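You operate a simulated robot arm through the tools that you are given. There is no shell and no other tool. Be economical: measure what you need, move in short steps, check, and stop when the job is done.

Carry out the task below with a simulated robot arm. There is one attempt and no reset: what you move stays moved.

TASK
Connect the gas hose, test it and tighten the wing nut that froths.
Fine: brass hose end from the iron stub on to the outlet of the gas bottle; yellow bottle valve open to test, shut again before the nut is turned; the red burner lever stays at Off.

It is judged by the outcome, as a careful person would: the job done as asked, and still so three seconds after it is handed in. It fails if anything else is knocked over, pushed out of place, dropped, spilled or broken.

THE ROBOT
A 6-joint arm with a two-finger parallel gripper, fixed in place. Base frame: the origin is at the foot of the arm, x ahead of it, y to its left, z up. Lengths are in mm, angles in rad, forces in N, time in s.
With the tool pointing down near the work surface it reaches from about 320 to 700 mm from the base axis. Its first joint turns from -2.897 to 2.897 rad. Payload 4.1 kg.
The tool frame sits at the grasp point between the pads (the TCP): z along the fingers, y along the line on which they close. The tips reach 23 mm beyond it. Largest opening 94 mm; finger width 38, thickness 10; the body of the gripper, 54 by 96 mm, starts 39 mm behind the TCP.
Orientation is that of the tool frame in the base frame, as a unit quaternion [x, y, z, w]. With the fingers straight down and closing along the base's y, the tool's x points along the base's -x, its y along +y and its z along -z.

THE INTERFACE
- The arm moves only by the tool drive_tool. Its arguments are lists of equal length, an entry for each row: "delta_pos": the shift along the tool's x, y, z in mm, a list of three; "rot": the turn, a rotation vector about the tool's x, y, z in degrees, a list of three; "grip": the gripper command, from -1 (fully open) to 1 (shut), values between in proportion. In form: {"delta_pos": [[tx, ty, tz], ...], "rot": [[wx, wy, wz], ...], "grip": [grip, ...]}. A call has 1 to 8 rows; each row shifts and turns the commanded pose from where the row before left it, along the tool's axes as they then stand. A row lasts 0.2 s, in which the tool goes at most 50 mm and 0.15 rad; a call with a longer step from one row to the next is refused whole, and so is a gripper value outside its range. Where a pose cannot be reached the arm comes as near as it can. A force on the tool above 90 N (or 10 N above the force at the start of the call, whichever is more), or a blocked arm, ends the call early, and 0.2 s more pass. Each finger travels about 45 mm/s and halts on what it meets, pressing with about 28 N; the grip force reading is that of the motor and also rises with nothing between the fingers. The clock runs only during rows and for 0.2 s after the last one: add rows that do not move to give the fingers time. The reply holds the time, the measured pose of the TCP, the force on the tool along the base axes, the opening and the grip force, in the units named above and with some noise, and new pictures: "pictures" is both (left out), scene, wrist or none.
- Cameras (640 x 400 px; columns grow to the right, rows downward): "scene" is fixed at [221, 499.6, 1154.5]; the picture's right is [-1.00, 0.00, 0.00], its down [0.00, 0.33, -0.94] and it looks along [-0.00, -0.94, -0.33] (base axes); focal length 307 px, centre (320, 200). "wrist" rides on the gripper at [-39, 0, -44] in the tool frame; the picture's right is [0.00, -1.00, 0.00], its down [0.97, 0.00, -0.24] and it looks along [0.24, 0.00, 0.97] (tool axes); focal length 218 px, centre (320, 200). There is no depth. A picture from a camera that has moved, and an enlarged one, comes with that camera's place and axes in the base frame and with its lens.
- raise_lower(by): slides the trunk up (or, below 0, down) by that many mm; the arm rides with it, the base frame stays. It gives what a move gives, with no picture.
- enlarge(camera, box): a new picture of the part [left, top, right, bottom] of that camera's present view, enlarged. It takes no simulated time.
- hand_in(): hands the job in; it is judged then, once.

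Go step by step. Nothing tells you positions but the pictures and the camera data: compare them with the known pose of the tool, close in by small moves and look again before you grip or let go. The budget is 120 turns and 150 pictures, counting those below and the enlarged ones. Unless the task says otherwise, let go and move clear before handing in, and close with one line.

The tools are called by a JSON object that holds its "api" and its "payload". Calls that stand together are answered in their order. drive_tool: Moves the arm, as the interface text tells. Its arguments: {"type":"object","properties":{"delta_pos":{"type":"array","items":{"type":"array","items":{"type":"number"}}},"rot":{"type":"array","items":{"type":"array","items":{"type":"number"}}},"grip":{"type":"array","items":{"type":"number"}},"pictures":{"type":"string","enum":["both","scene","wrist","none"]}},"required":["delta_pos","rot","grip"]} The other tools are called the same way: raise_lower (by) slides the trunk up or down; enlarge (camera, box) takes an enlarged picture of a part of a camera's view; hand_in () hands the job in.

At the start:

```text
t: 0.0
eef_pos: [389.2, -179.1, 1137.1]
ee_rot: [-0.001, 1.0, 0.0, 0.001]
force: [-0.3, -0.2, -0.5]
width: 94.2
finger_force: 0.1
trunk travel left (down, up): [-425.0, 165.0]
```

scene: 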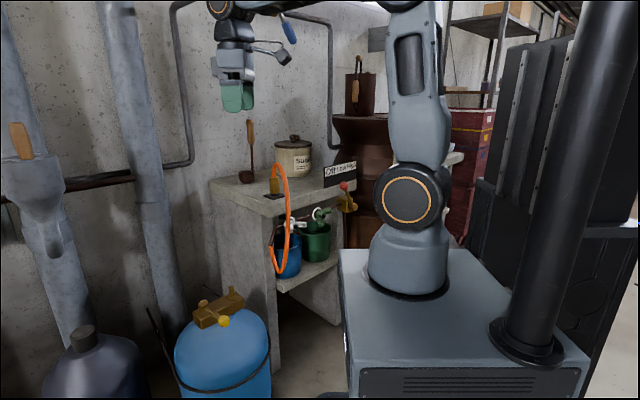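
wrist: 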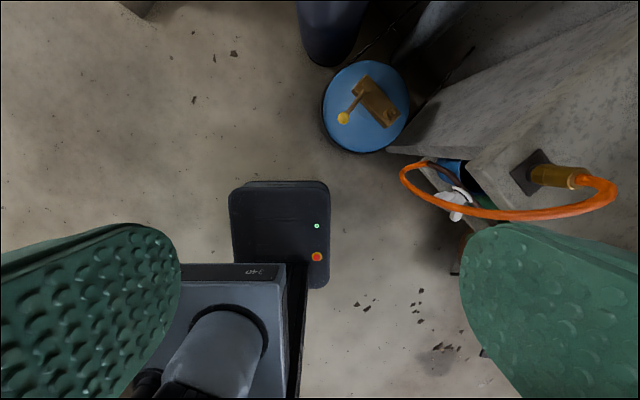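

I see a blue gas bottle with a brass outlet and yellow valve on the floor, and an orange hose whose brass end sits on a bench. I'll look closer before moving.

{"api": "enlarge", "payload": {"camera": "scene", "box": [140, 270, 300, 370]}}

{"api": "enlarge", "payload": {"camera": "scene", "box": [200, 120, 392, 290]}}

{"api": "enlarge", "payload": {"camera": "wrist", "box": [310, 50, 630, 250]}}

```text
4.00 times, centred on (220, 320) of scene
camera zoom: at [221.0, 499.6, 1154.5], right [-1.0, 0.0, 0.0], down [0.0, 0.33, -0.94], along [0.0, -0.94, -0.33], focal length 1228 px, centre (720, -280)
```

zoom: 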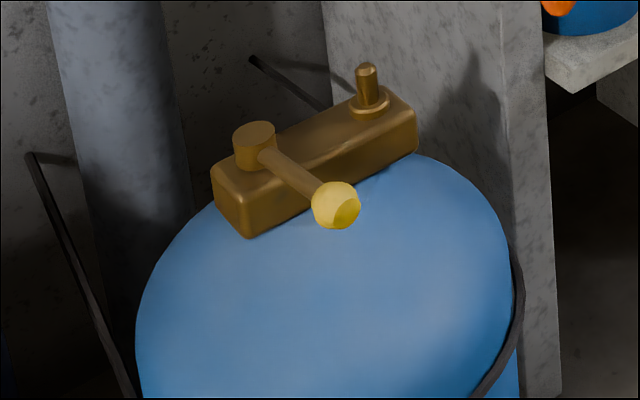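

```text
2.35 times, centred on (296, 205) of scene
camera zoom: at [221.0, 499.6, 1154.5], right [-1.0, 0.0, 0.0], down [0.0, 0.33, -0.94], along [0.0, -0.94, -0.33], focal length 722 px, centre (376, 188)
```

zoom: 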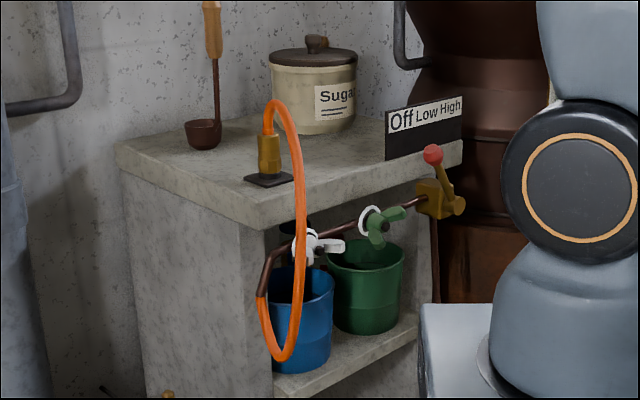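

```text
2.00 times, centred on (470, 150) of wrist
camera zoom: at [427.1, -180.3, 1181.4], right [0.0, -1.0, 0.0], down [-0.97, 0.0, 0.24], along [-0.24, 0.0, -0.97], focal length 436 px, centre (20, 300)
```

zoom: 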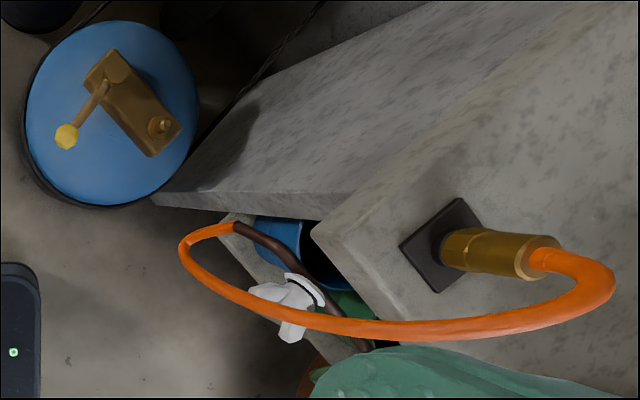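

Plug is at about (382,-540), z 818–872. The outlet pin is near (519,-378,~520), with the shut lever ball near (506,-247,509) and its pivot near (588,-306). I'll yaw and tilt the tool first for a tilted side approach.

{"api": "drive_tool", "payload": {"delta_pos": [[0, 0, 0], [0, 0, 0], [0, 0, 0], [0, 0, 0], [0, 0, 0]], "rot": [[0, 0, 8], [0, 0, 8], [0, 0, 8], [0, 0, 8], [0, 0, 8]], "grip": [-1, -1, -1, -1, -1], "pictures": "none"}}

{"api": "drive_tool", "payload": {"delta_pos": [[0, 0, 0], [0, 0, 0], [0, 0, 0], [0, 0, 0], [0, 0, 0], [0, 0, 0]], "rot": [[0, -8, 0], [0, -8, 0], [0, -8, 0], [0, -8, 0], [0, -8, 0], [0, -8, 0]], "grip": [-1, -1, -1, -1, -1, -1]}}

```text
t: 1.2
eef_pos: [388.8, -179.8, 1140.2]
ee_rot: [0.342, 0.94, 0.001, 0.001]
force: [0.0, -0.1, -0.7]
width: 94.1
finger_force: 0.0
trunk travel left (down, up): [-425.0, 165.0]
```

```text
t: 2.6
eef_pos: [389.3, -179.0, 1138.5]
ee_rot: [0.312, 0.858, -0.139, 0.383]
force: [0.2, -0.4, 0.6]
width: 94.1
finger_force: 0.0
trunk travel left (down, up): [-425.0, 165.0]
camera wrist: at [383.7, -175.5, 1196.3], right [-0.64, -0.77, 0.0], down [-0.63, 0.53, -0.56], along [0.43, -0.36, -0.83], focal length 218 px, centre (320, 200)
```

scene: 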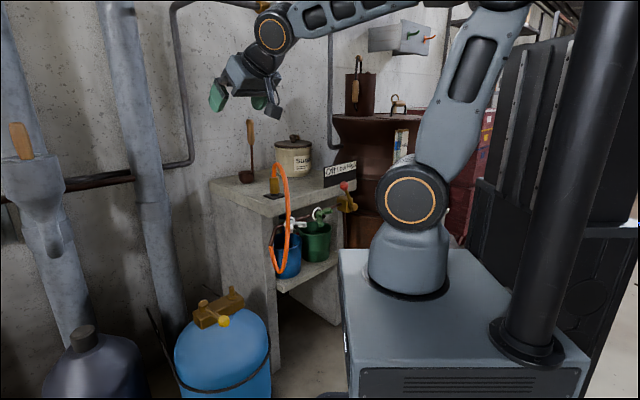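
wrist: 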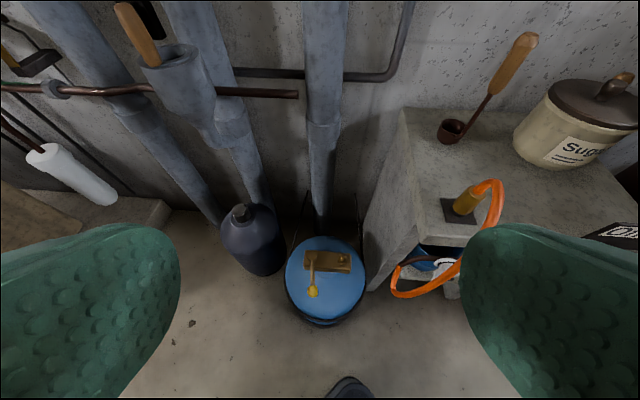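

The view is good; I'll enlarge the wall sign, the bottle and the pipe from here.

{"api": "enlarge", "payload": {"camera": "scene", "box": [350, 10, 450, 70]}}

{"api": "enlarge", "payload": {"camera": "wrist", "box": [260, 220, 400, 320]}}

{"api": "enlarge", "payload": {"camera": "wrist", "box": [370, 150, 530, 310]}}

```text
6.40 times, centred on (400, 40) of scene
camera zoom: at [221.0, 499.6, 1154.5], right [-1.0, 0.0, 0.0], down [0.0, 0.33, -0.94], along [0.0, -0.94, -0.33], focal length 1965 px, centre (-192, 1224)
```

zoom: 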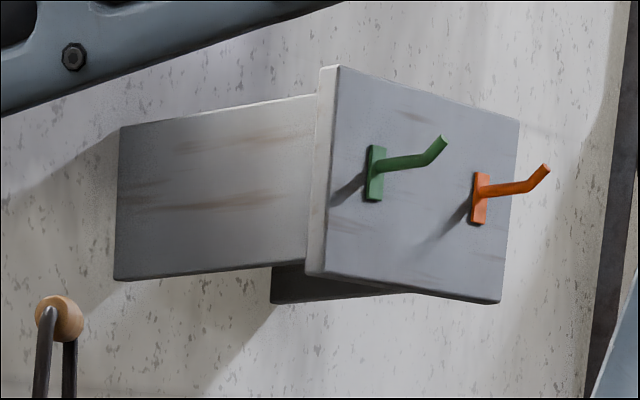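

```text
4.00 times, centred on (330, 270) of wrist
camera zoom: at [383.7, -175.5, 1196.3], right [-0.64, -0.77, 0.0], down [-0.63, 0.53, -0.56], along [0.43, -0.36, -0.83], focal length 873 px, centre (280, -80)
```

zoom: 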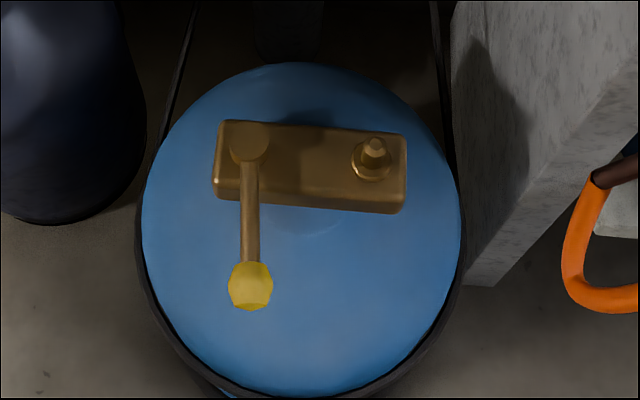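

```text
2.50 times, centred on (450, 230) of wrist
camera zoom: at [383.7, -175.5, 1196.3], right [-0.64, -0.77, 0.0], down [-0.63, 0.53, -0.56], along [0.43, -0.36, -0.83], focal length 546 px, centre (-5, 125)
```

zoom: 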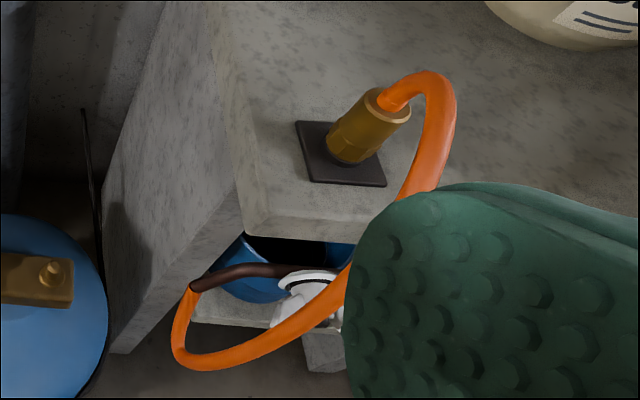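

Hose leaves the plug upwards and arcs toward the robot (-x,+y), so I'll swing the tool to approach from the left of it (azimuth about -105°).

{"api": "drive_tool", "payload": {"delta_pos": [[0, 0, 0], [0, 0, 0], [0, 0, 0], [0, 0, 0], [0, 0, 0], [0, 0, 0], [0, 0, 0], [0, 0, 0]], "rot": [[6.04, 0, 5.43], [6.04, 0, 5.43], [6.04, 0, 5.43], [6.04, 0, 5.43], [6.04, 0, 5.43], [6.04, 0, 5.43], [6.04, 0, 5.43], [6.04, 0, 5.43]], "grip": [-1, -1, -1, -1, -1, -1, -1, -1]}}

```text
t: 4.4
eef_pos: [387.2, -180.5, 1138.5]
ee_rot: [0.725, 0.556, -0.323, 0.247]
force: [-0.6, -1.0, -0.1]
width: 94.0
finger_force: 0.1
trunk travel left (down, up): [-425.0, 165.0]
camera wrist: at [388.7, -174.0, 1196.0], right [-0.97, 0.26, 0.0], down [0.21, 0.8, -0.56], along [-0.15, -0.54, -0.83], focal length 218 px, centre (320, 200)
```

scene: 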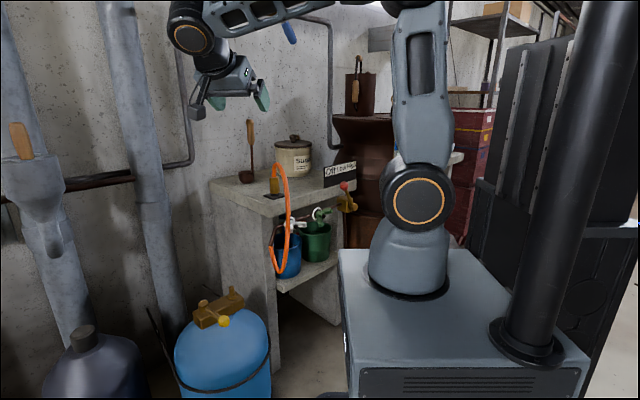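
wrist: 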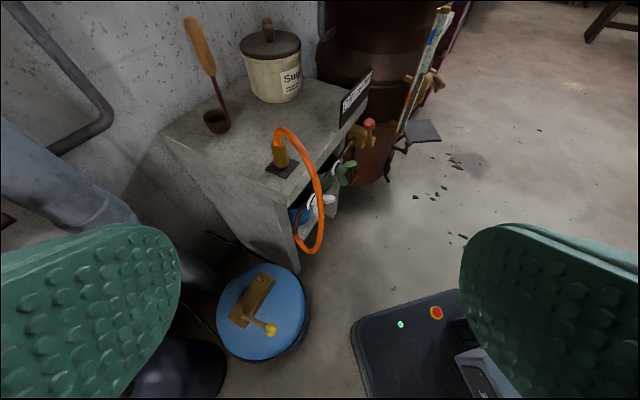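

Orientation reached. Now to a standoff about 120 mm from the plug, with the fingers part open.

{"api": "drive_tool", "payload": {"delta_pos": [[-3.3, 10.6, 41], [-3.3, 10.6, 41], [-3.3, 10.6, 41], [-3.3, 10.6, 41], [-3.3, 10.6, 41], [-3.3, 10.6, 41], [-3.3, 10.6, 41], [-3.3, 10.6, 41]], "rot": [[0, 0, 0], [0, 0, 0], [0, 0, 0], [0, 0, 0], [0, 0, 0], [0, 0, 0], [0, 0, 0], [0, 0, 0]], "grip": [-0.4, -0.4, -0.4, -0.4, -0.4, -0.4, -0.4, -0.4]}}

```text
t: 6.2
eef_pos: [404.7, -457.8, 940.5]
ee_rot: [0.724, 0.557, -0.322, 0.248]
force: [-0.7, -0.3, -0.9]
width: 65.6
finger_force: 0.0
trunk travel left (down, up): [-425.0, 165.0]
camera wrist: at [406.4, -451.0, 998.4], right [-0.97, 0.26, 0.0], down [0.21, 0.8, -0.56], along [-0.14, -0.54, -0.83], focal length 218 px, centre (320, 200)
```

scene: 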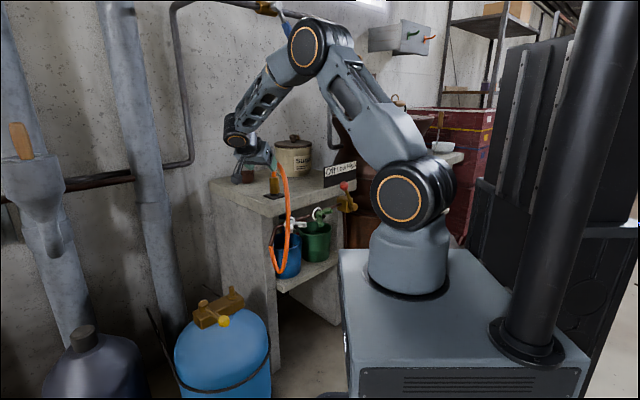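
wrist: 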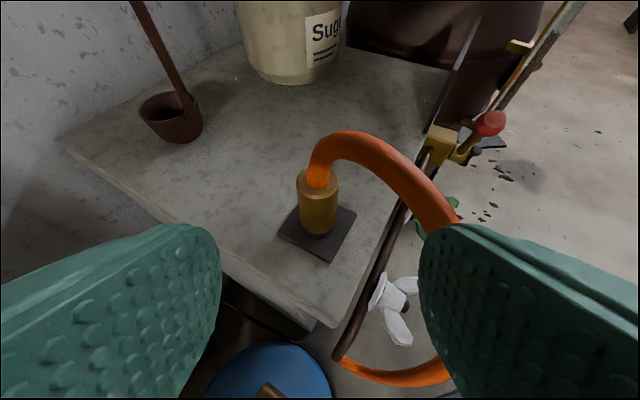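

Plug axis is at about (385,-538), centred between the fingers, and the hose passes right of them. I'll advance most of the way and check.

{"api": "drive_tool", "payload": {"delta_pos": [[2, 0.4, 24], [2, 0.4, 24], [2, 0.4, 24], [1, 0.4, 18]], "rot": [[0, 0, 0], [0, 0, 0], [0, 0, 0], [0, 0, 0]], "grip": [-0.4, -0.4, -0.4, -0.4]}}

```text
t: 7.2
eef_pos: [388.3, -516.1, 874.1]
ee_rot: [0.724, 0.557, -0.323, 0.248]
force: [0.1, 0.1, 0.0]
width: 65.8
finger_force: 0.0
trunk travel left (down, up): [-425.0, 165.0]
camera wrist: at [389.3, -509.8, 932.5], right [-0.97, 0.26, 0.0], down [0.21, 0.8, -0.56], along [-0.15, -0.54, -0.83], focal length 218 px, centre (320, 200)
```

scene: 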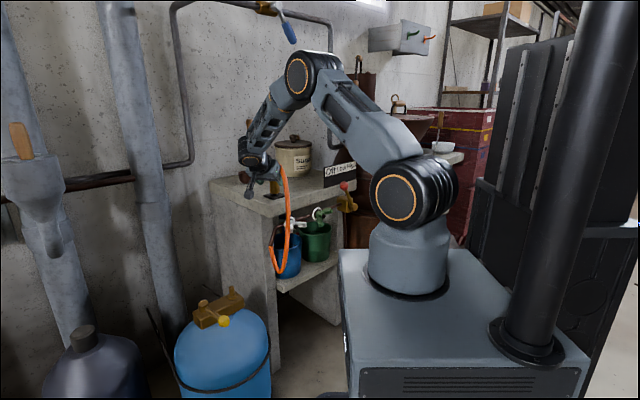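
wrist: 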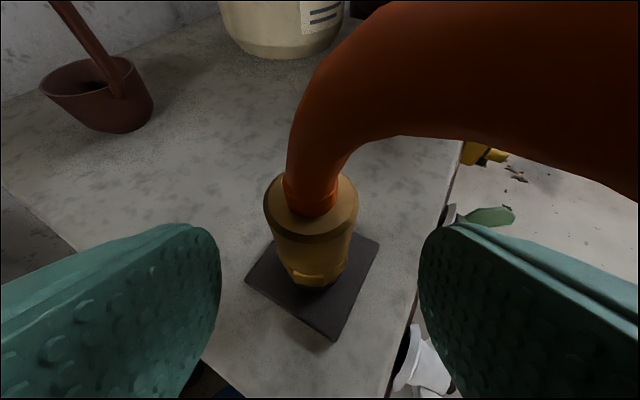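

Plug axis confirmed at (384.5,-538). Final advance and close.

{"api": "drive_tool", "payload": {"delta_pos": [[-0.7, 1, 14.5], [-0.7, 1, 14], [0, 0, 0], [0, 0, 0], [0, 0, 0], [0, 0, 0], [0, 0, 0]], "rot": [[0, 0, 0], [0, 0, 0], [0, 0, 0], [0, 0, 0], [0, 0, 0], [0, 0, 0], [0, 0, 0]], "grip": [-0.4, -0.4, -0.4, 1, 1, 1, 1]}}

```text
t: 8.8
eef_pos: [385.6, -538.3, 855.9]
ee_rot: [0.725, 0.556, -0.323, 0.247]
force: [-0.1, -1.1, 0.2]
width: 32.3
finger_force: 27.7
trunk travel left (down, up): [-425.0, 165.0]
camera wrist: at [385.1, -532.6, 912.8], right [-0.97, 0.26, 0.0], down [0.21, 0.8, -0.56], along [-0.15, -0.54, -0.83], focal length 218 px, centre (320, 200)
```

scene: 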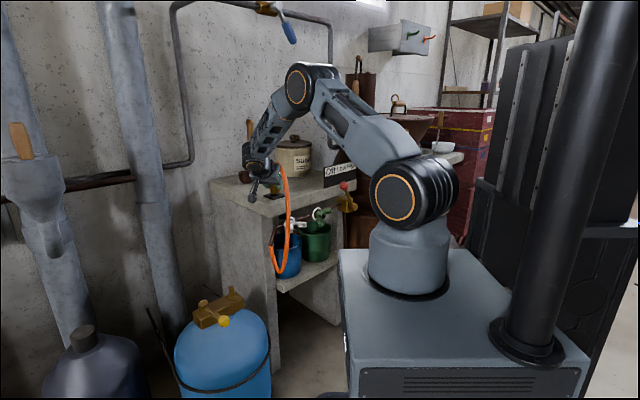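
wrist: 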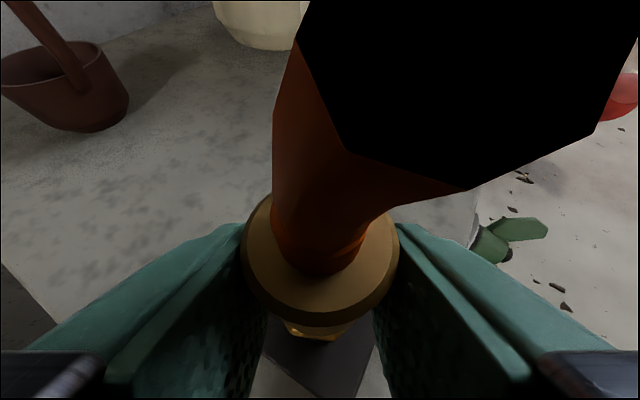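

Gripped at 32 mm. Lifting straight up off the stub.

{"api": "drive_tool", "payload": {"delta_pos": [[-7.4, 0, -6.7], [-11.1, 0, -10], [-14.9, 0, -13.4], [-14.9, 0, -13.4], [-14.9, 0, -13.4]], "rot": [[0, 0, 0], [0, 0, 0], [0, 0, 0], [0, 0, 0], [0, 0, 0]], "grip": [1, 1, 1, 1, 1]}}

```text
t: 10.0
eef_pos: [384.4, -536.6, 940.3]
ee_rot: [0.724, 0.558, -0.322, 0.248]
force: [0.9, 0.1, -1.4]
width: 32.4
finger_force: 27.7
trunk travel left (down, up): [-425.0, 165.0]
camera wrist: at [385.7, -531.5, 997.9], right [-0.97, 0.26, 0.0], down [0.21, 0.8, -0.56], along [-0.15, -0.54, -0.83], focal length 218 px, centre (320, 200)
```

scene: 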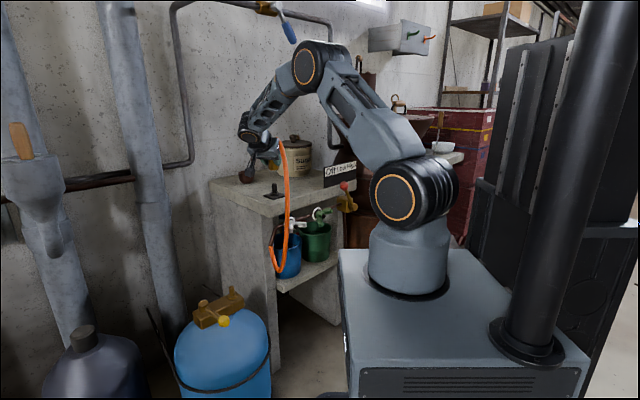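
wrist: 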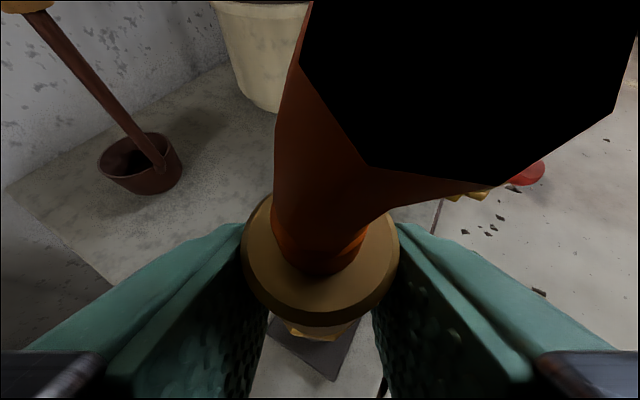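

Plug is free. Translating at this height to above the outlet, clear of the bench.

{"api": "drive_tool", "payload": {"delta_pos": [[20.5, 15.3, -22.8], [20.5, 15.3, -22.8], [20.5, 15.3, -22.8], [20.5, 15.3, -22.8], [20.5, 15.3, -22.8], [20.5, 15.3, -22.8]], "rot": [[0, 0, 0], [0, 0, 0], [0, 0, 0], [0, 0, 0], [0, 0, 0], [0, 0, 0]], "grip": [1, 1, 1, 1, 1, 1]}}

```text
t: 11.4
eef_pos: [521.4, -384.2, 939.3]
ee_rot: [0.725, 0.557, -0.323, 0.248]
force: [-0.9, 0.4, -0.8]
width: 32.1
finger_force: 27.9
trunk travel left (down, up): [-425.0, 165.0]
camera wrist: at [521.7, -377.2, 996.8], right [-0.97, 0.26, 0.0], down [0.21, 0.8, -0.56], along [-0.15, -0.54, -0.83], focal length 218 px, centre (320, 200)
```

scene: 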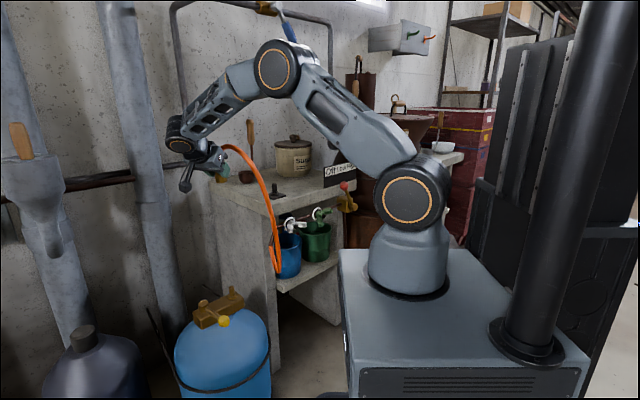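
wrist: 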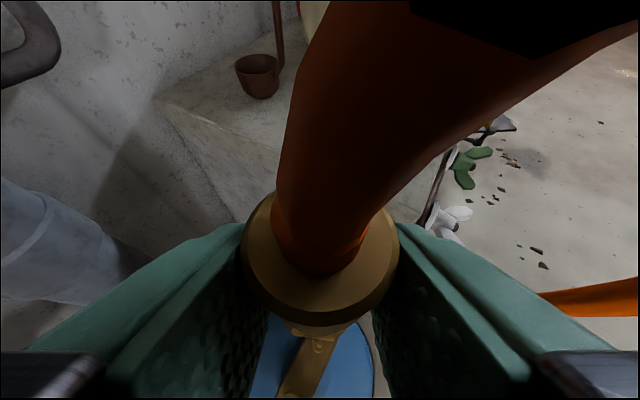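

Positioned over the bottle; the arm's plane is well left of the bench corner. Lowering the trunk in steps.

{"api": "raise_lower", "payload": {"by": -200}}

{"api": "raise_lower", "payload": {"by": -100}}

{"api": "drive_tool", "payload": {"delta_pos": [[0, 0, 0]], "rot": [[0, 0, 0]], "grip": [1]}}

{"api": "enlarge", "payload": {"camera": "scene", "box": [140, 230, 300, 330]}}

{"api": "enlarge", "payload": {"camera": "wrist", "box": [240, 300, 400, 400]}}

```text
t: 13.6
eef_pos: [520.2, -384.0, 739.4]
ee_rot: [0.725, 0.556, -0.323, 0.246]
force: [0.1, 0.0, -0.9]
width: 32.3
finger_force: 27.8
trunk travel left (down, up): [-225.0, 365.0]
```

```text
t: 14.9
eef_pos: [520.5, -383.3, 639.8]
ee_rot: [0.724, 0.556, -0.323, 0.247]
force: [0.4, 0.3, 0.0]
width: 32.2
finger_force: 28.3
trunk travel left (down, up): [-125.0, 465.0]
```

```text
t: 15.3
eef_pos: [520.7, -383.5, 639.6]
ee_rot: [0.724, 0.557, -0.322, 0.248]
force: [-0.4, -0.7, -0.6]
width: 32.4
finger_force: 27.9
trunk travel left (down, up): [-125.0, 465.0]
camera wrist: at [521.4, -377.6, 697.1], right [-0.97, 0.26, 0.0], down [0.21, 0.8, -0.56], along [-0.15, -0.54, -0.83], focal length 218 px, centre (320, 200)
```

scene: 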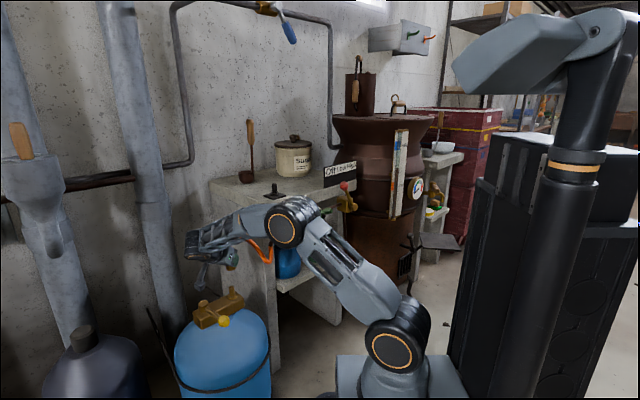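
wrist: 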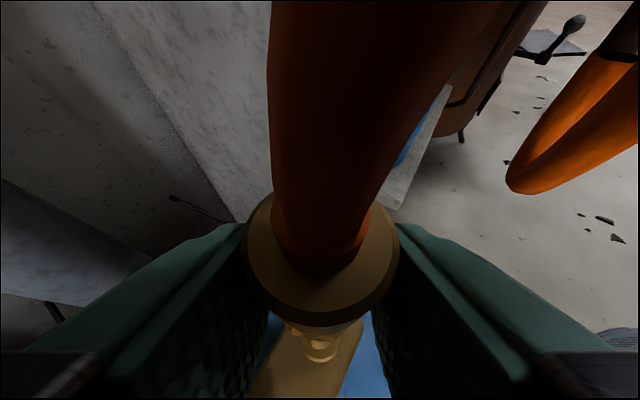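

```text
4.00 times, centred on (220, 280) of scene
camera zoom: at [221.0, 499.6, 1154.5], right [-1.0, 0.0, 0.0], down [0.0, 0.33, -0.94], along [0.0, -0.94, -0.33], focal length 1228 px, centre (720, -120)
```

zoom: 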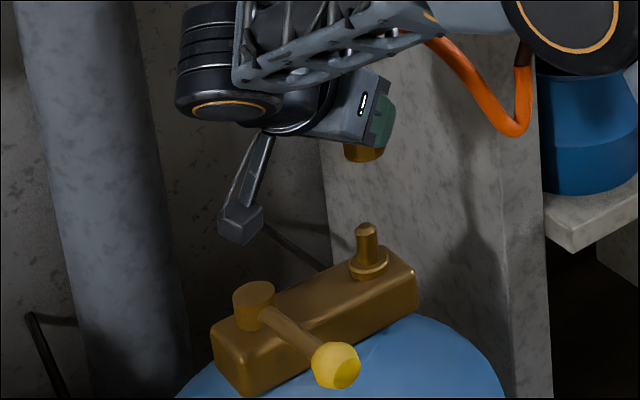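

```text
4.00 times, centred on (320, 350) of wrist
camera zoom: at [521.4, -377.6, 697.1], right [-0.97, 0.26, 0.0], down [0.21, 0.8, -0.56], along [-0.15, -0.54, -0.83], focal length 873 px, centre (320, -400)
```

zoom: 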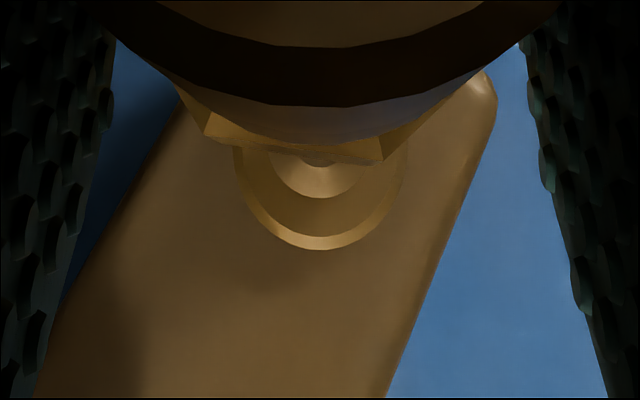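

Outlet collar is centred below the plug, but a black projection under the wrist would meet the yellow lever at this azimuth. I'll yaw about the vertical by +47°, keeping the plug upright, to clear the lever and the bench corner.

{"api": "drive_tool", "payload": {"delta_pos": [[0, 0, 0], [0, 0, 0], [0, 0, 0], [0, 0, 0], [0, 0, 0], [0, 0, 0]], "rot": [[-5.82, 0, -5.24], [-5.82, 0, -5.24], [-5.82, 0, -5.24], [-5.82, 0, -5.24], [-5.82, 0, -5.24], [-5.82, 0, -5.24]], "grip": [1, 1, 1, 1, 1, 1]}}

{"api": "enlarge", "payload": {"camera": "scene", "box": [140, 230, 300, 330]}}

{"api": "enlarge", "payload": {"camera": "wrist", "box": [240, 300, 400, 400]}}

```text
t: 16.7
eef_pos: [520.7, -384.0, 639.4]
ee_rot: [0.44, 0.8, -0.197, 0.357]
force: [-0.4, -0.4, -1.8]
width: 32.1
finger_force: 28.4
trunk travel left (down, up): [-125.0, 465.0]
camera wrist: at [516.6, -378.3, 696.9], right [-0.85, -0.53, 0.0], down [-0.44, 0.7, -0.56], along [0.3, -0.47, -0.83], focal length 218 px, centre (320, 200)
```

scene: 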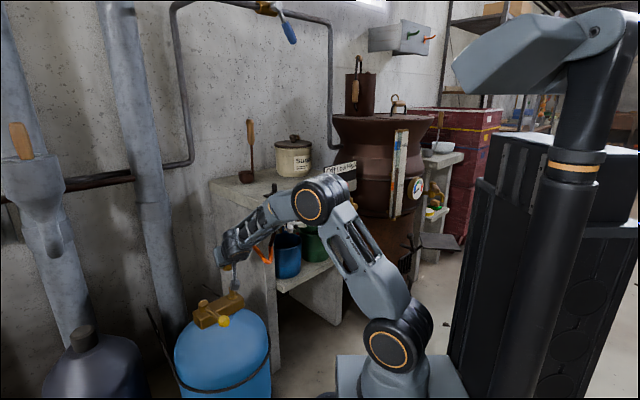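
wrist: 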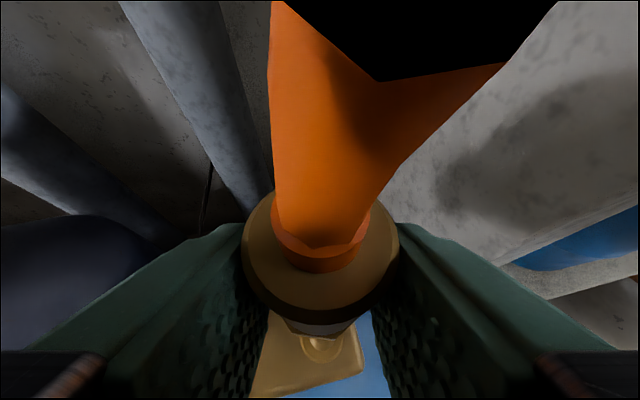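

```text
4.00 times, centred on (220, 280) of scene
camera zoom: at [221.0, 499.6, 1154.5], right [-1.0, 0.0, 0.0], down [0.0, 0.33, -0.94], along [0.0, -0.94, -0.33], focal length 1228 px, centre (720, -120)
```

zoom: 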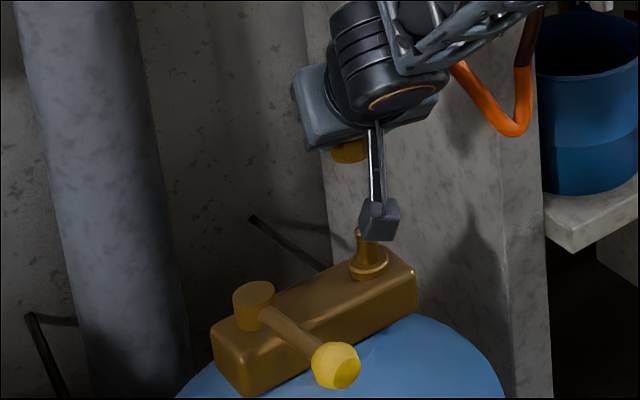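

```text
4.00 times, centred on (320, 350) of wrist
camera zoom: at [516.6, -378.3, 696.9], right [-0.85, -0.53, 0.0], down [-0.44, 0.7, -0.56], along [0.3, -0.47, -0.83], focal length 873 px, centre (320, -400)
```

zoom: 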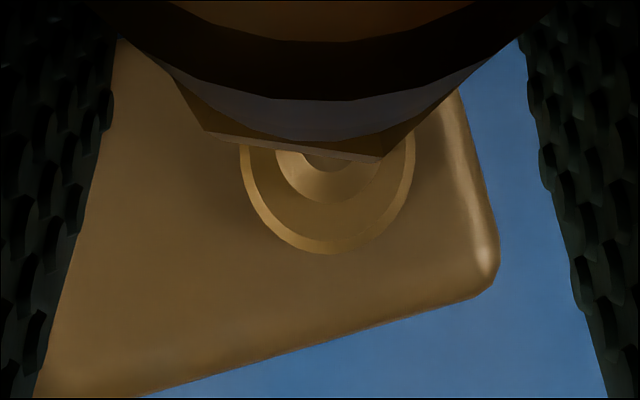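

The plug axis seems to sit ~10 mm beyond the TCP along the tool's azimuth; I'll check it against the exposed iron stub.

{"api": "enlarge", "payload": {"camera": "scene", "box": [250, 170, 306, 205]}}

{"api": "enlarge", "payload": {"camera": "wrist", "box": [220, 170, 420, 370]}}

```text
11.43 times, centred on (278, 188) of scene
camera zoom: at [221.0, 499.6, 1154.5], right [-1.0, 0.0, 0.0], down [0.0, 0.33, -0.94], along [0.0, -0.94, -0.33], focal length 3508 px, centre (800, 343)
```

zoom: 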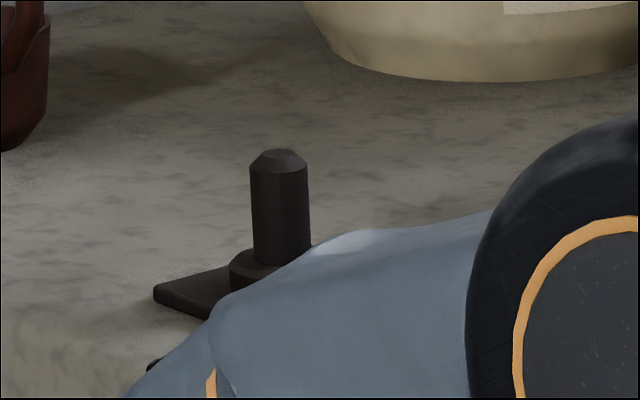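

```text
2.00 times, centred on (320, 270) of wrist
camera zoom: at [516.6, -378.3, 696.9], right [-0.85, -0.53, 0.0], down [-0.44, 0.7, -0.56], along [0.3, -0.47, -0.83], focal length 436 px, centre (320, 60)
```

zoom: 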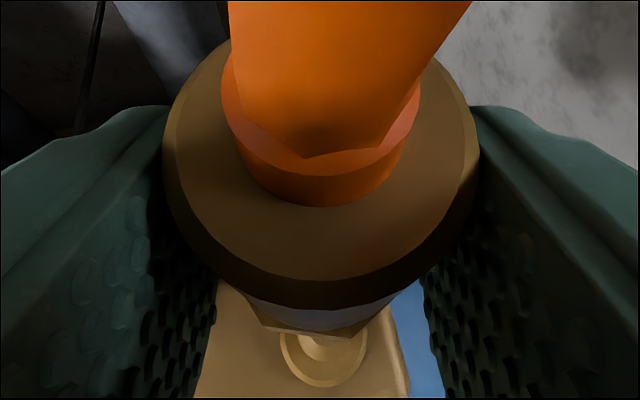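

Stub and disc geometry agree: the plug axis is about 9.5 mm beyond the TCP. Correcting for it, then lowering to just above the pin.

{"api": "drive_tool", "payload": {"delta_pos": [[6.3, -1.4, -7]], "rot": [[0, 0, 0]], "grip": [1], "pictures": "none"}}

{"api": "raise_lower", "payload": {"by": -50}}

{"api": "enlarge", "payload": {"camera": "scene", "box": [160, 250, 272, 320]}}

{"api": "enlarge", "payload": {"camera": "wrist", "box": [220, 200, 420, 400]}}

```text
t: 17.1
eef_pos: [514.5, -375.8, 639.1]
ee_rot: [0.442, 0.799, -0.197, 0.356]
force: [-0.1, -0.8, -1.3]
width: 32.3
finger_force: 28.0
trunk travel left (down, up): [-125.0, 465.0]
```

```text
t: 18.0
eef_pos: [514.7, -376.0, 589.9]
ee_rot: [0.443, 0.799, -0.197, 0.356]
force: [1.1, -0.2, -2.1]
width: 32.3
finger_force: 28.1
trunk travel left (down, up): [-75.0, 515.0]
```

```text
5.71 times, centred on (216, 285) of scene
camera zoom: at [221.0, 499.6, 1154.5], right [-1.0, 0.0, 0.0], down [0.0, 0.33, -0.94], along [0.0, -0.94, -0.33], focal length 1754 px, centre (914, -286)
```

zoom: 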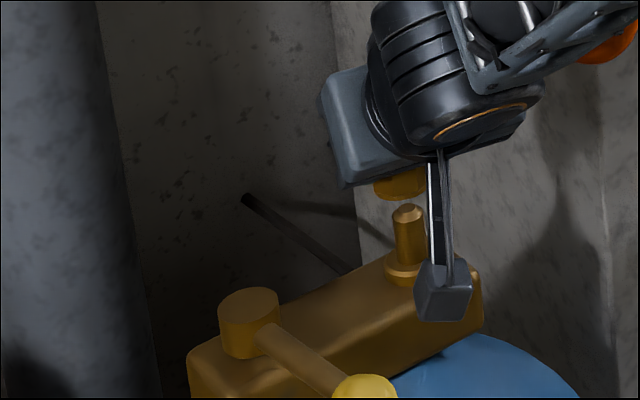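

```text
2.00 times, centred on (320, 300) of wrist
camera zoom: at [510.7, -370.5, 647.5], right [-0.85, -0.53, 0.0], down [-0.44, 0.7, -0.56], along [0.3, -0.48, -0.83], focal length 436 px, centre (320, 0)
```

zoom: 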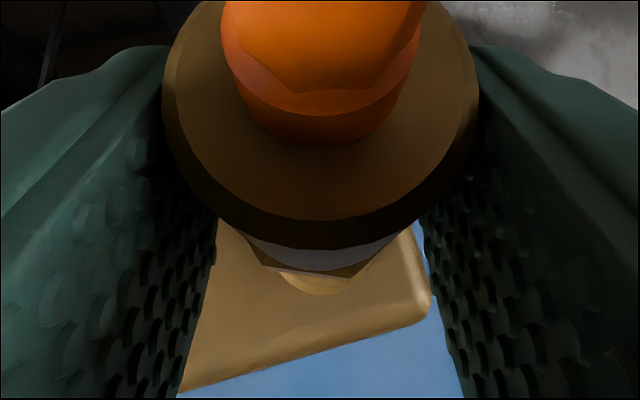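

I'll zoom harder on the gap to compare plug and pin columns.

{"api": "enlarge", "payload": {"camera": "scene", "box": [216, 274, 248, 304]}}

{"api": "enlarge", "payload": {"camera": "wrist", "box": [270, 300, 370, 362]}}

```text
13.33 times, centred on (232, 289) of scene
camera zoom: at [221.0, 499.6, 1154.5], right [-1.0, 0.0, 0.0], down [0.0, 0.33, -0.94], along [0.0, -0.94, -0.33], focal length 4093 px, centre (1493, -987)
```

zoom: 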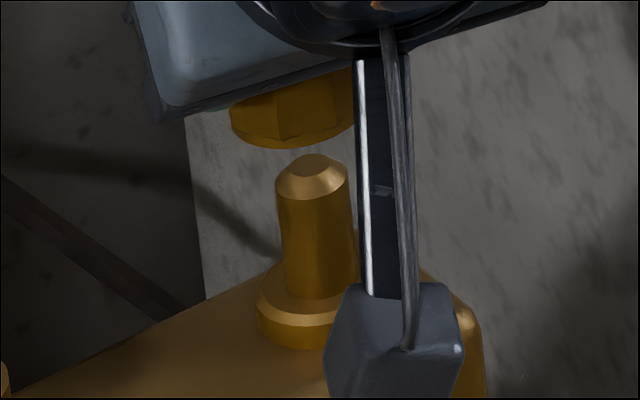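

```text
6.40 times, centred on (320, 331) of wrist
camera zoom: at [510.7, -370.5, 647.5], right [-0.85, -0.53, 0.0], down [-0.44, 0.7, -0.56], along [0.3, -0.48, -0.83], focal length 1397 px, centre (320, -638)
```

zoom: 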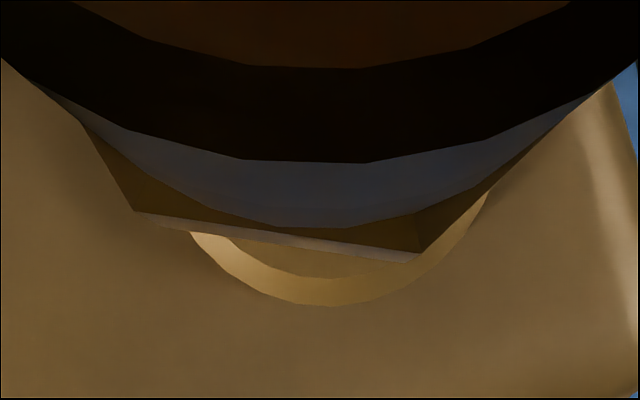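

Plug needs about 1.4 mm along -y_t; fore-aft is good. Shifting and descending 25 mm so the pin enters the socket, watching force.

{"api": "drive_tool", "payload": {"delta_pos": [[0, -1.4, 0], [5.9, 0, 5.4], [5.9, 0, 5.4], [6.7, 0, 6]], "rot": [[0, 0, 0], [0, 0, 0], [0, 0, 0], [0, 0, 0]], "grip": [1, 1, 1, 1], "pictures": "scene"}}

{"api": "enlarge", "payload": {"camera": "scene", "box": [216, 274, 248, 304]}}

```text
t: 19.0
eef_pos: [514.2, -376.4, 565.6]
ee_rot: [0.442, 0.799, -0.198, 0.356]
force: [-0.3, 0.0, -1.1]
width: 32.2
finger_force: 28.2
trunk travel left (down, up): [-75.0, 515.0]
```

scene: 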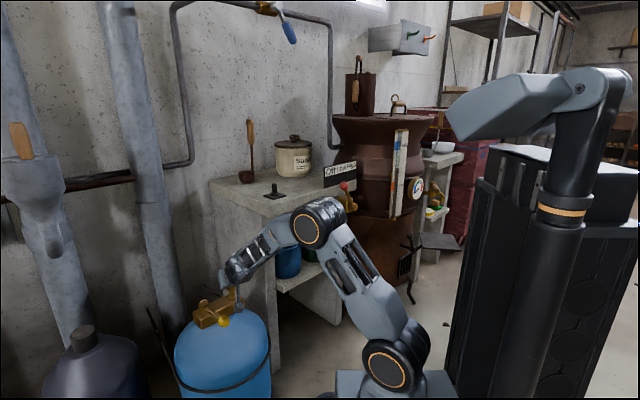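

```text
13.33 times, centred on (232, 289) of scene
camera zoom: at [221.0, 499.6, 1154.5], right [-1.0, 0.0, 0.0], down [0.0, 0.33, -0.94], along [0.0, -0.94, -0.33], focal length 4093 px, centre (1493, -987)
```

zoom: 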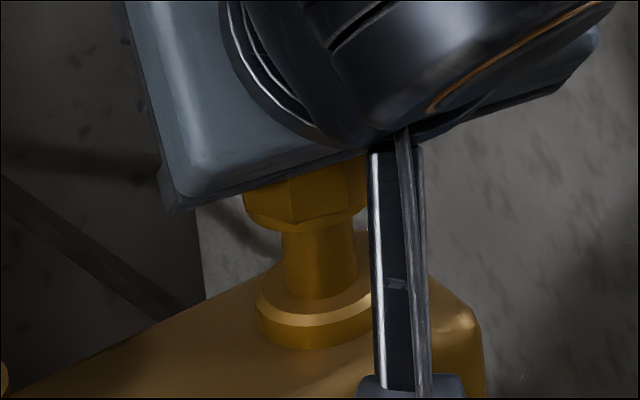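

The pin is in the socket with no force. Continuing down in small steps.

{"api": "drive_tool", "payload": {"delta_pos": [[4.5, 0, 4], [4.5, 0, 4], [3, 0, 2.7], [2.2, 0, 2]], "rot": [[0, 0, 0], [0, 0, 0], [0, 0, 0], [0, 0, 0]], "grip": [1, 1, 1, 1], "pictures": "none"}}

{"api": "enlarge", "payload": {"camera": "scene", "box": [216, 274, 248, 304]}}

```text
t: 20.0
eef_pos: [514.3, -376.0, 545.6]
ee_rot: [0.443, 0.799, -0.198, 0.355]
force: [-5.5, 6.2, 1.0]
width: 32.5
finger_force: 27.8
trunk travel left (down, up): [-75.0, 515.0]
```

```text
13.33 times, centred on (232, 289) of scene
camera zoom: at [221.0, 499.6, 1154.5], right [-1.0, 0.0, 0.0], down [0.0, 0.33, -0.94], along [0.0, -0.94, -0.33], focal length 4093 px, centre (1493, -987)
```

zoom: 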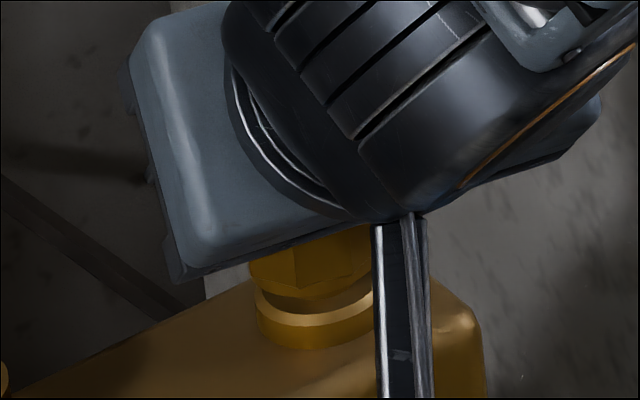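

Slight sideways load (pushing back), nearly seated. A 1 mm relief backwards, then down the last few mm.

{"api": "drive_tool", "payload": {"delta_pos": [[0.7, 0, -0.7], [1.5, 0, 1.3], [1.5, 0, 1.3], [1.5, 0, 1.3]], "rot": [[0, 0, 0], [0, 0, 0], [0, 0, 0], [0, 0, 0]], "grip": [1, 1, 1, 1], "pictures": "none"}}

{"api": "enlarge", "payload": {"camera": "scene", "box": [216, 274, 248, 304]}}

```text
t: 21.0
eef_pos: [513.1, -375.8, 540.9]
ee_rot: [0.442, 0.799, -0.198, 0.357]
force: [0.9, 0.0, 2.6]
width: 32.3
finger_force: 28.5
trunk travel left (down, up): [-75.0, 515.0]
```

```text
13.33 times, centred on (232, 289) of scene
camera zoom: at [221.0, 499.6, 1154.5], right [-1.0, 0.0, 0.0], down [0.0, 0.33, -0.94], along [0.0, -0.94, -0.33], focal length 4093 px, centre (1493, -987)
```

zoom: 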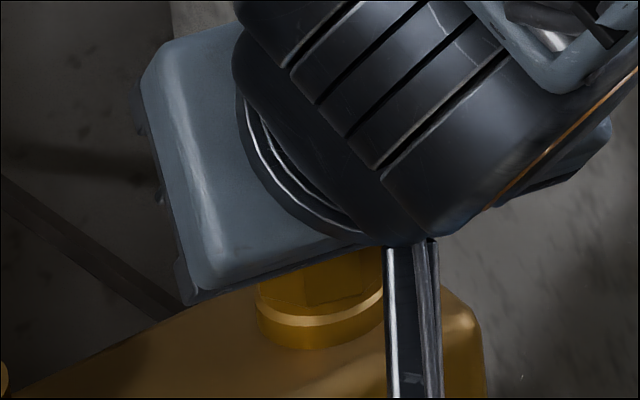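

Almost seated. Two more small pushes.

{"api": "drive_tool", "payload": {"delta_pos": [[1.1, 0, 1], [1.1, 0, 1], [1.1, 0, 1]], "rot": [[0, 0, 0], [0, 0, 0], [0, 0, 0]], "grip": [1, 1, 1], "pictures": "none"}}

{"api": "enlarge", "payload": {"camera": "scene", "box": [216, 274, 248, 304]}}

```text
t: 21.8
eef_pos: [513.1, -375.8, 538.5]
ee_rot: [0.442, 0.798, -0.198, 0.359]
force: [4.1, -0.9, 20.1]
width: 32.5
finger_force: 27.8
trunk travel left (down, up): [-75.0, 515.0]
```

```text
13.33 times, centred on (232, 289) of scene
camera zoom: at [221.0, 499.6, 1154.5], right [-1.0, 0.0, 0.0], down [0.0, 0.33, -0.94], along [0.0, -0.94, -0.33], focal length 4093 px, centre (1493, -987)
```

zoom: 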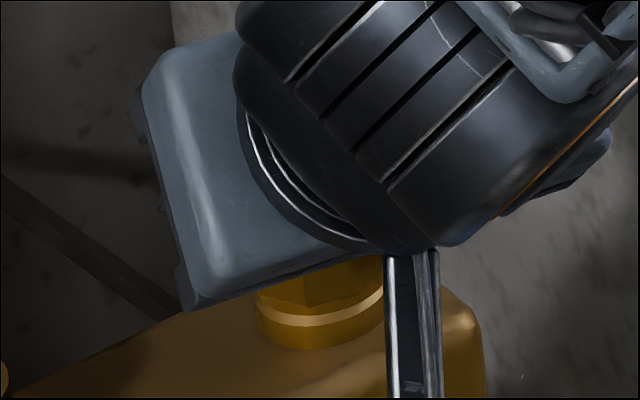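

Seated (20 N upward reaction). Releasing, then backing off along the tool axis.

{"api": "drive_tool", "payload": {"delta_pos": [[-0.7, 0, -0.6], [0, 0, 0], [0, 0, 0], [0, 0, 0], [0, 0, 0]], "rot": [[0, 0, 0], [0, 0, 0], [0, 0, 0], [0, 0, 0], [0, 0, 0]], "grip": [1, -0.3, -0.3, -0.3, -0.3], "pictures": "none"}}

{"api": "drive_tool", "payload": {"delta_pos": [[0, 0, -10], [0, 0, -20], [0, 0, -25], [0, 0, -30]], "rot": [[0, 0, 0], [0, 0, 0], [0, 0, 0], [0, 0, 0]], "grip": [-0.3, -0.3, -0.3, -0.3]}}

```text
t: 23.0
eef_pos: [513.1, -375.5, 535.9]
ee_rot: [0.443, 0.799, -0.198, 0.355]
force: [-0.2, 0.1, 0.2]
width: 61.1
finger_force: 0.1
trunk travel left (down, up): [-75.0, 515.0]
```

```text
t: 24.0
eef_pos: [479.5, -323.6, 592.1]
ee_rot: [0.442, 0.8, -0.197, 0.355]
force: [1.0, -0.9, -0.3]
width: 61.2
finger_force: 0.1
trunk travel left (down, up): [-75.0, 515.0]
camera wrist: at [475.4, -318.2, 649.6], right [-0.85, -0.53, 0.0], down [-0.44, 0.7, -0.56], along [0.3, -0.47, -0.83], focal length 218 px, centre (320, 200)
```

scene: 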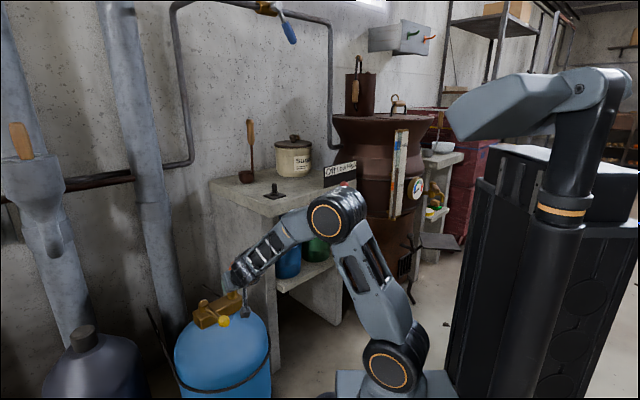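
wrist: 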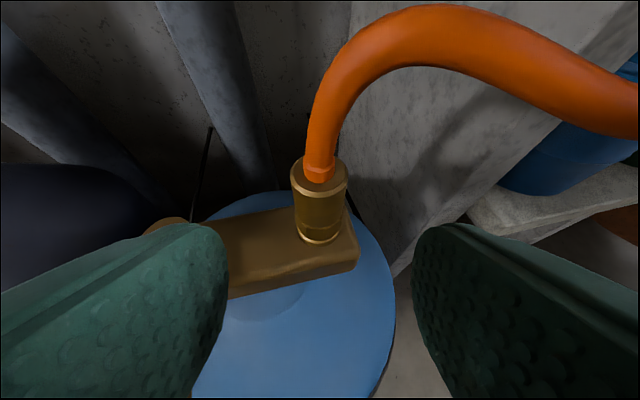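

Hose end is seated on the outlet. Next the valve: I'll rise, set the tool vertical, and go above the yellow ball.

{"api": "raise_lower", "payload": {"by": 120}}

{"api": "drive_tool", "payload": {"delta_pos": [[0, 0, 0], [0, 0, 0], [0, 0, 0], [0, 0, 0], [0, 0, 0], [0, 0, 0]], "rot": [[0, 8, 0], [0, 8, 0], [0, 8, 0], [0, 8, 0], [0, 8, 0], [0, 8, 0]], "grip": [-0.3, -0.3, -0.3, -0.3, -0.3, -0.3]}}

{"api": "enlarge", "payload": {"camera": "scene", "box": [140, 270, 300, 370]}}

```text
t: 25.5
eef_pos: [480.3, -322.8, 713.1]
ee_rot: [0.443, 0.799, -0.198, 0.355]
force: [-0.2, -0.8, 0.3]
width: 61.1
finger_force: 0.0
trunk travel left (down, up): [-195.0, 395.0]
```

```text
t: 26.9
eef_pos: [478.8, -324.0, 712.9]
ee_rot: [0.484, 0.875, 0.0, 0.0]
force: [-0.1, 0.3, 0.3]
width: 60.9
finger_force: 0.1
trunk travel left (down, up): [-195.0, 395.0]
camera wrist: at [499.2, -357.4, 756.0], right [-0.85, -0.53, 0.0], down [-0.52, 0.82, 0.24], along [-0.13, 0.21, -0.97], focal length 218 px, centre (320, 200)
```

scene: 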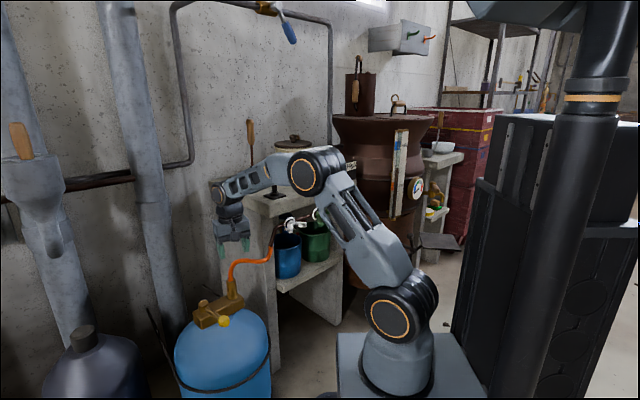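
wrist: 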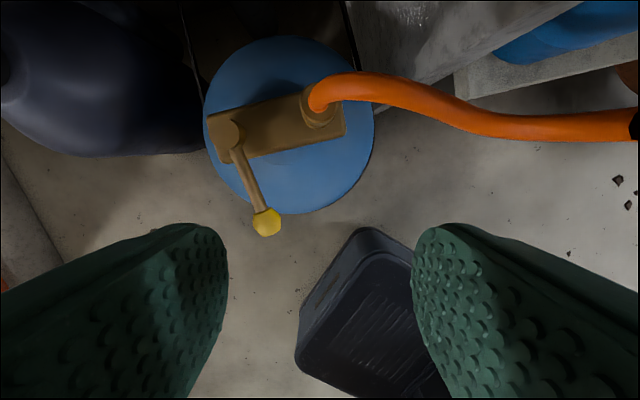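

```text
4.00 times, centred on (220, 320) of scene
camera zoom: at [221.0, 499.6, 1154.5], right [-1.0, 0.0, 0.0], down [0.0, 0.33, -0.94], along [0.0, -0.94, -0.33], focal length 1228 px, centre (720, -280)
```

zoom: 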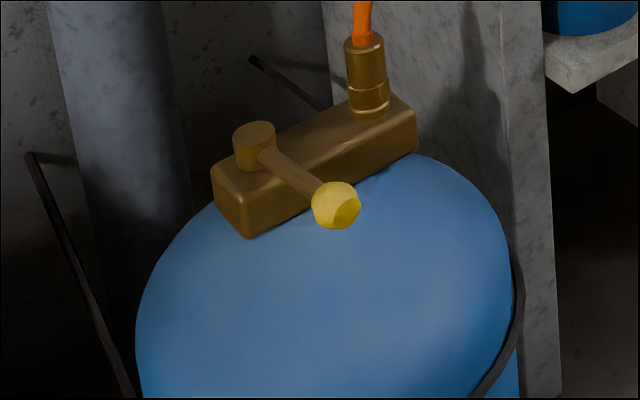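

Ball is at about (506.5,-248,508), pivot about (584.5,-312). Moving over the ball at z≈560.

{"api": "drive_tool", "payload": {"delta_pos": [[12.45, 15.95, 38], [12.45, 15.95, 38], [12.45, 15.95, 38], [12.45, 15.95, 38], [0, 0, 0], [0, 0, 0]], "rot": [[0, 0, 0], [0, 0, 0], [0, 0, 0], [0, 0, 0], [0, 0, -5], [0, 0, -5]], "grip": [-0.2, -0.2, -0.2, -0.2, -0.2, -0.2]}}

```text
t: 28.3
eef_pos: [506.2, -246.1, 558.8]
ee_rot: [0.406, 0.914, 0.0, -0.001]
force: [0.6, 0.1, -0.2]
width: 56.5
finger_force: 0.1
trunk travel left (down, up): [-195.0, 395.0]
camera wrist: at [531.5, -276.0, 601.7], right [-0.74, -0.67, 0.0], down [-0.65, 0.72, 0.24], along [-0.16, 0.18, -0.97], focal length 218 px, centre (320, 200)
```

scene: 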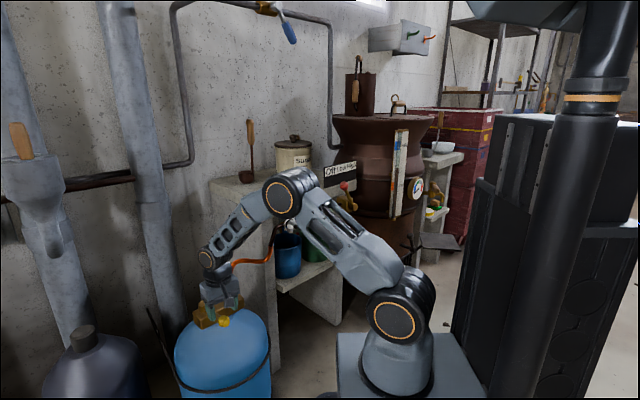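
wrist: 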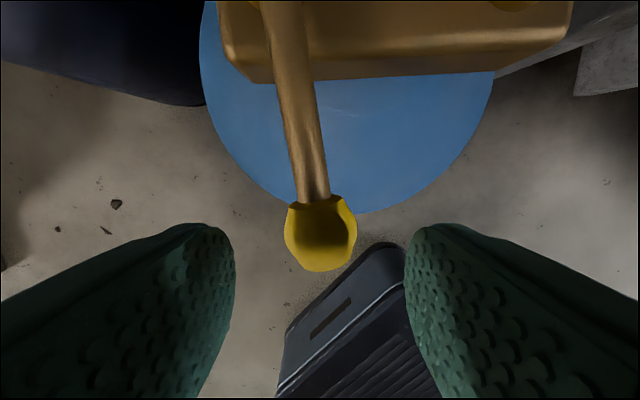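

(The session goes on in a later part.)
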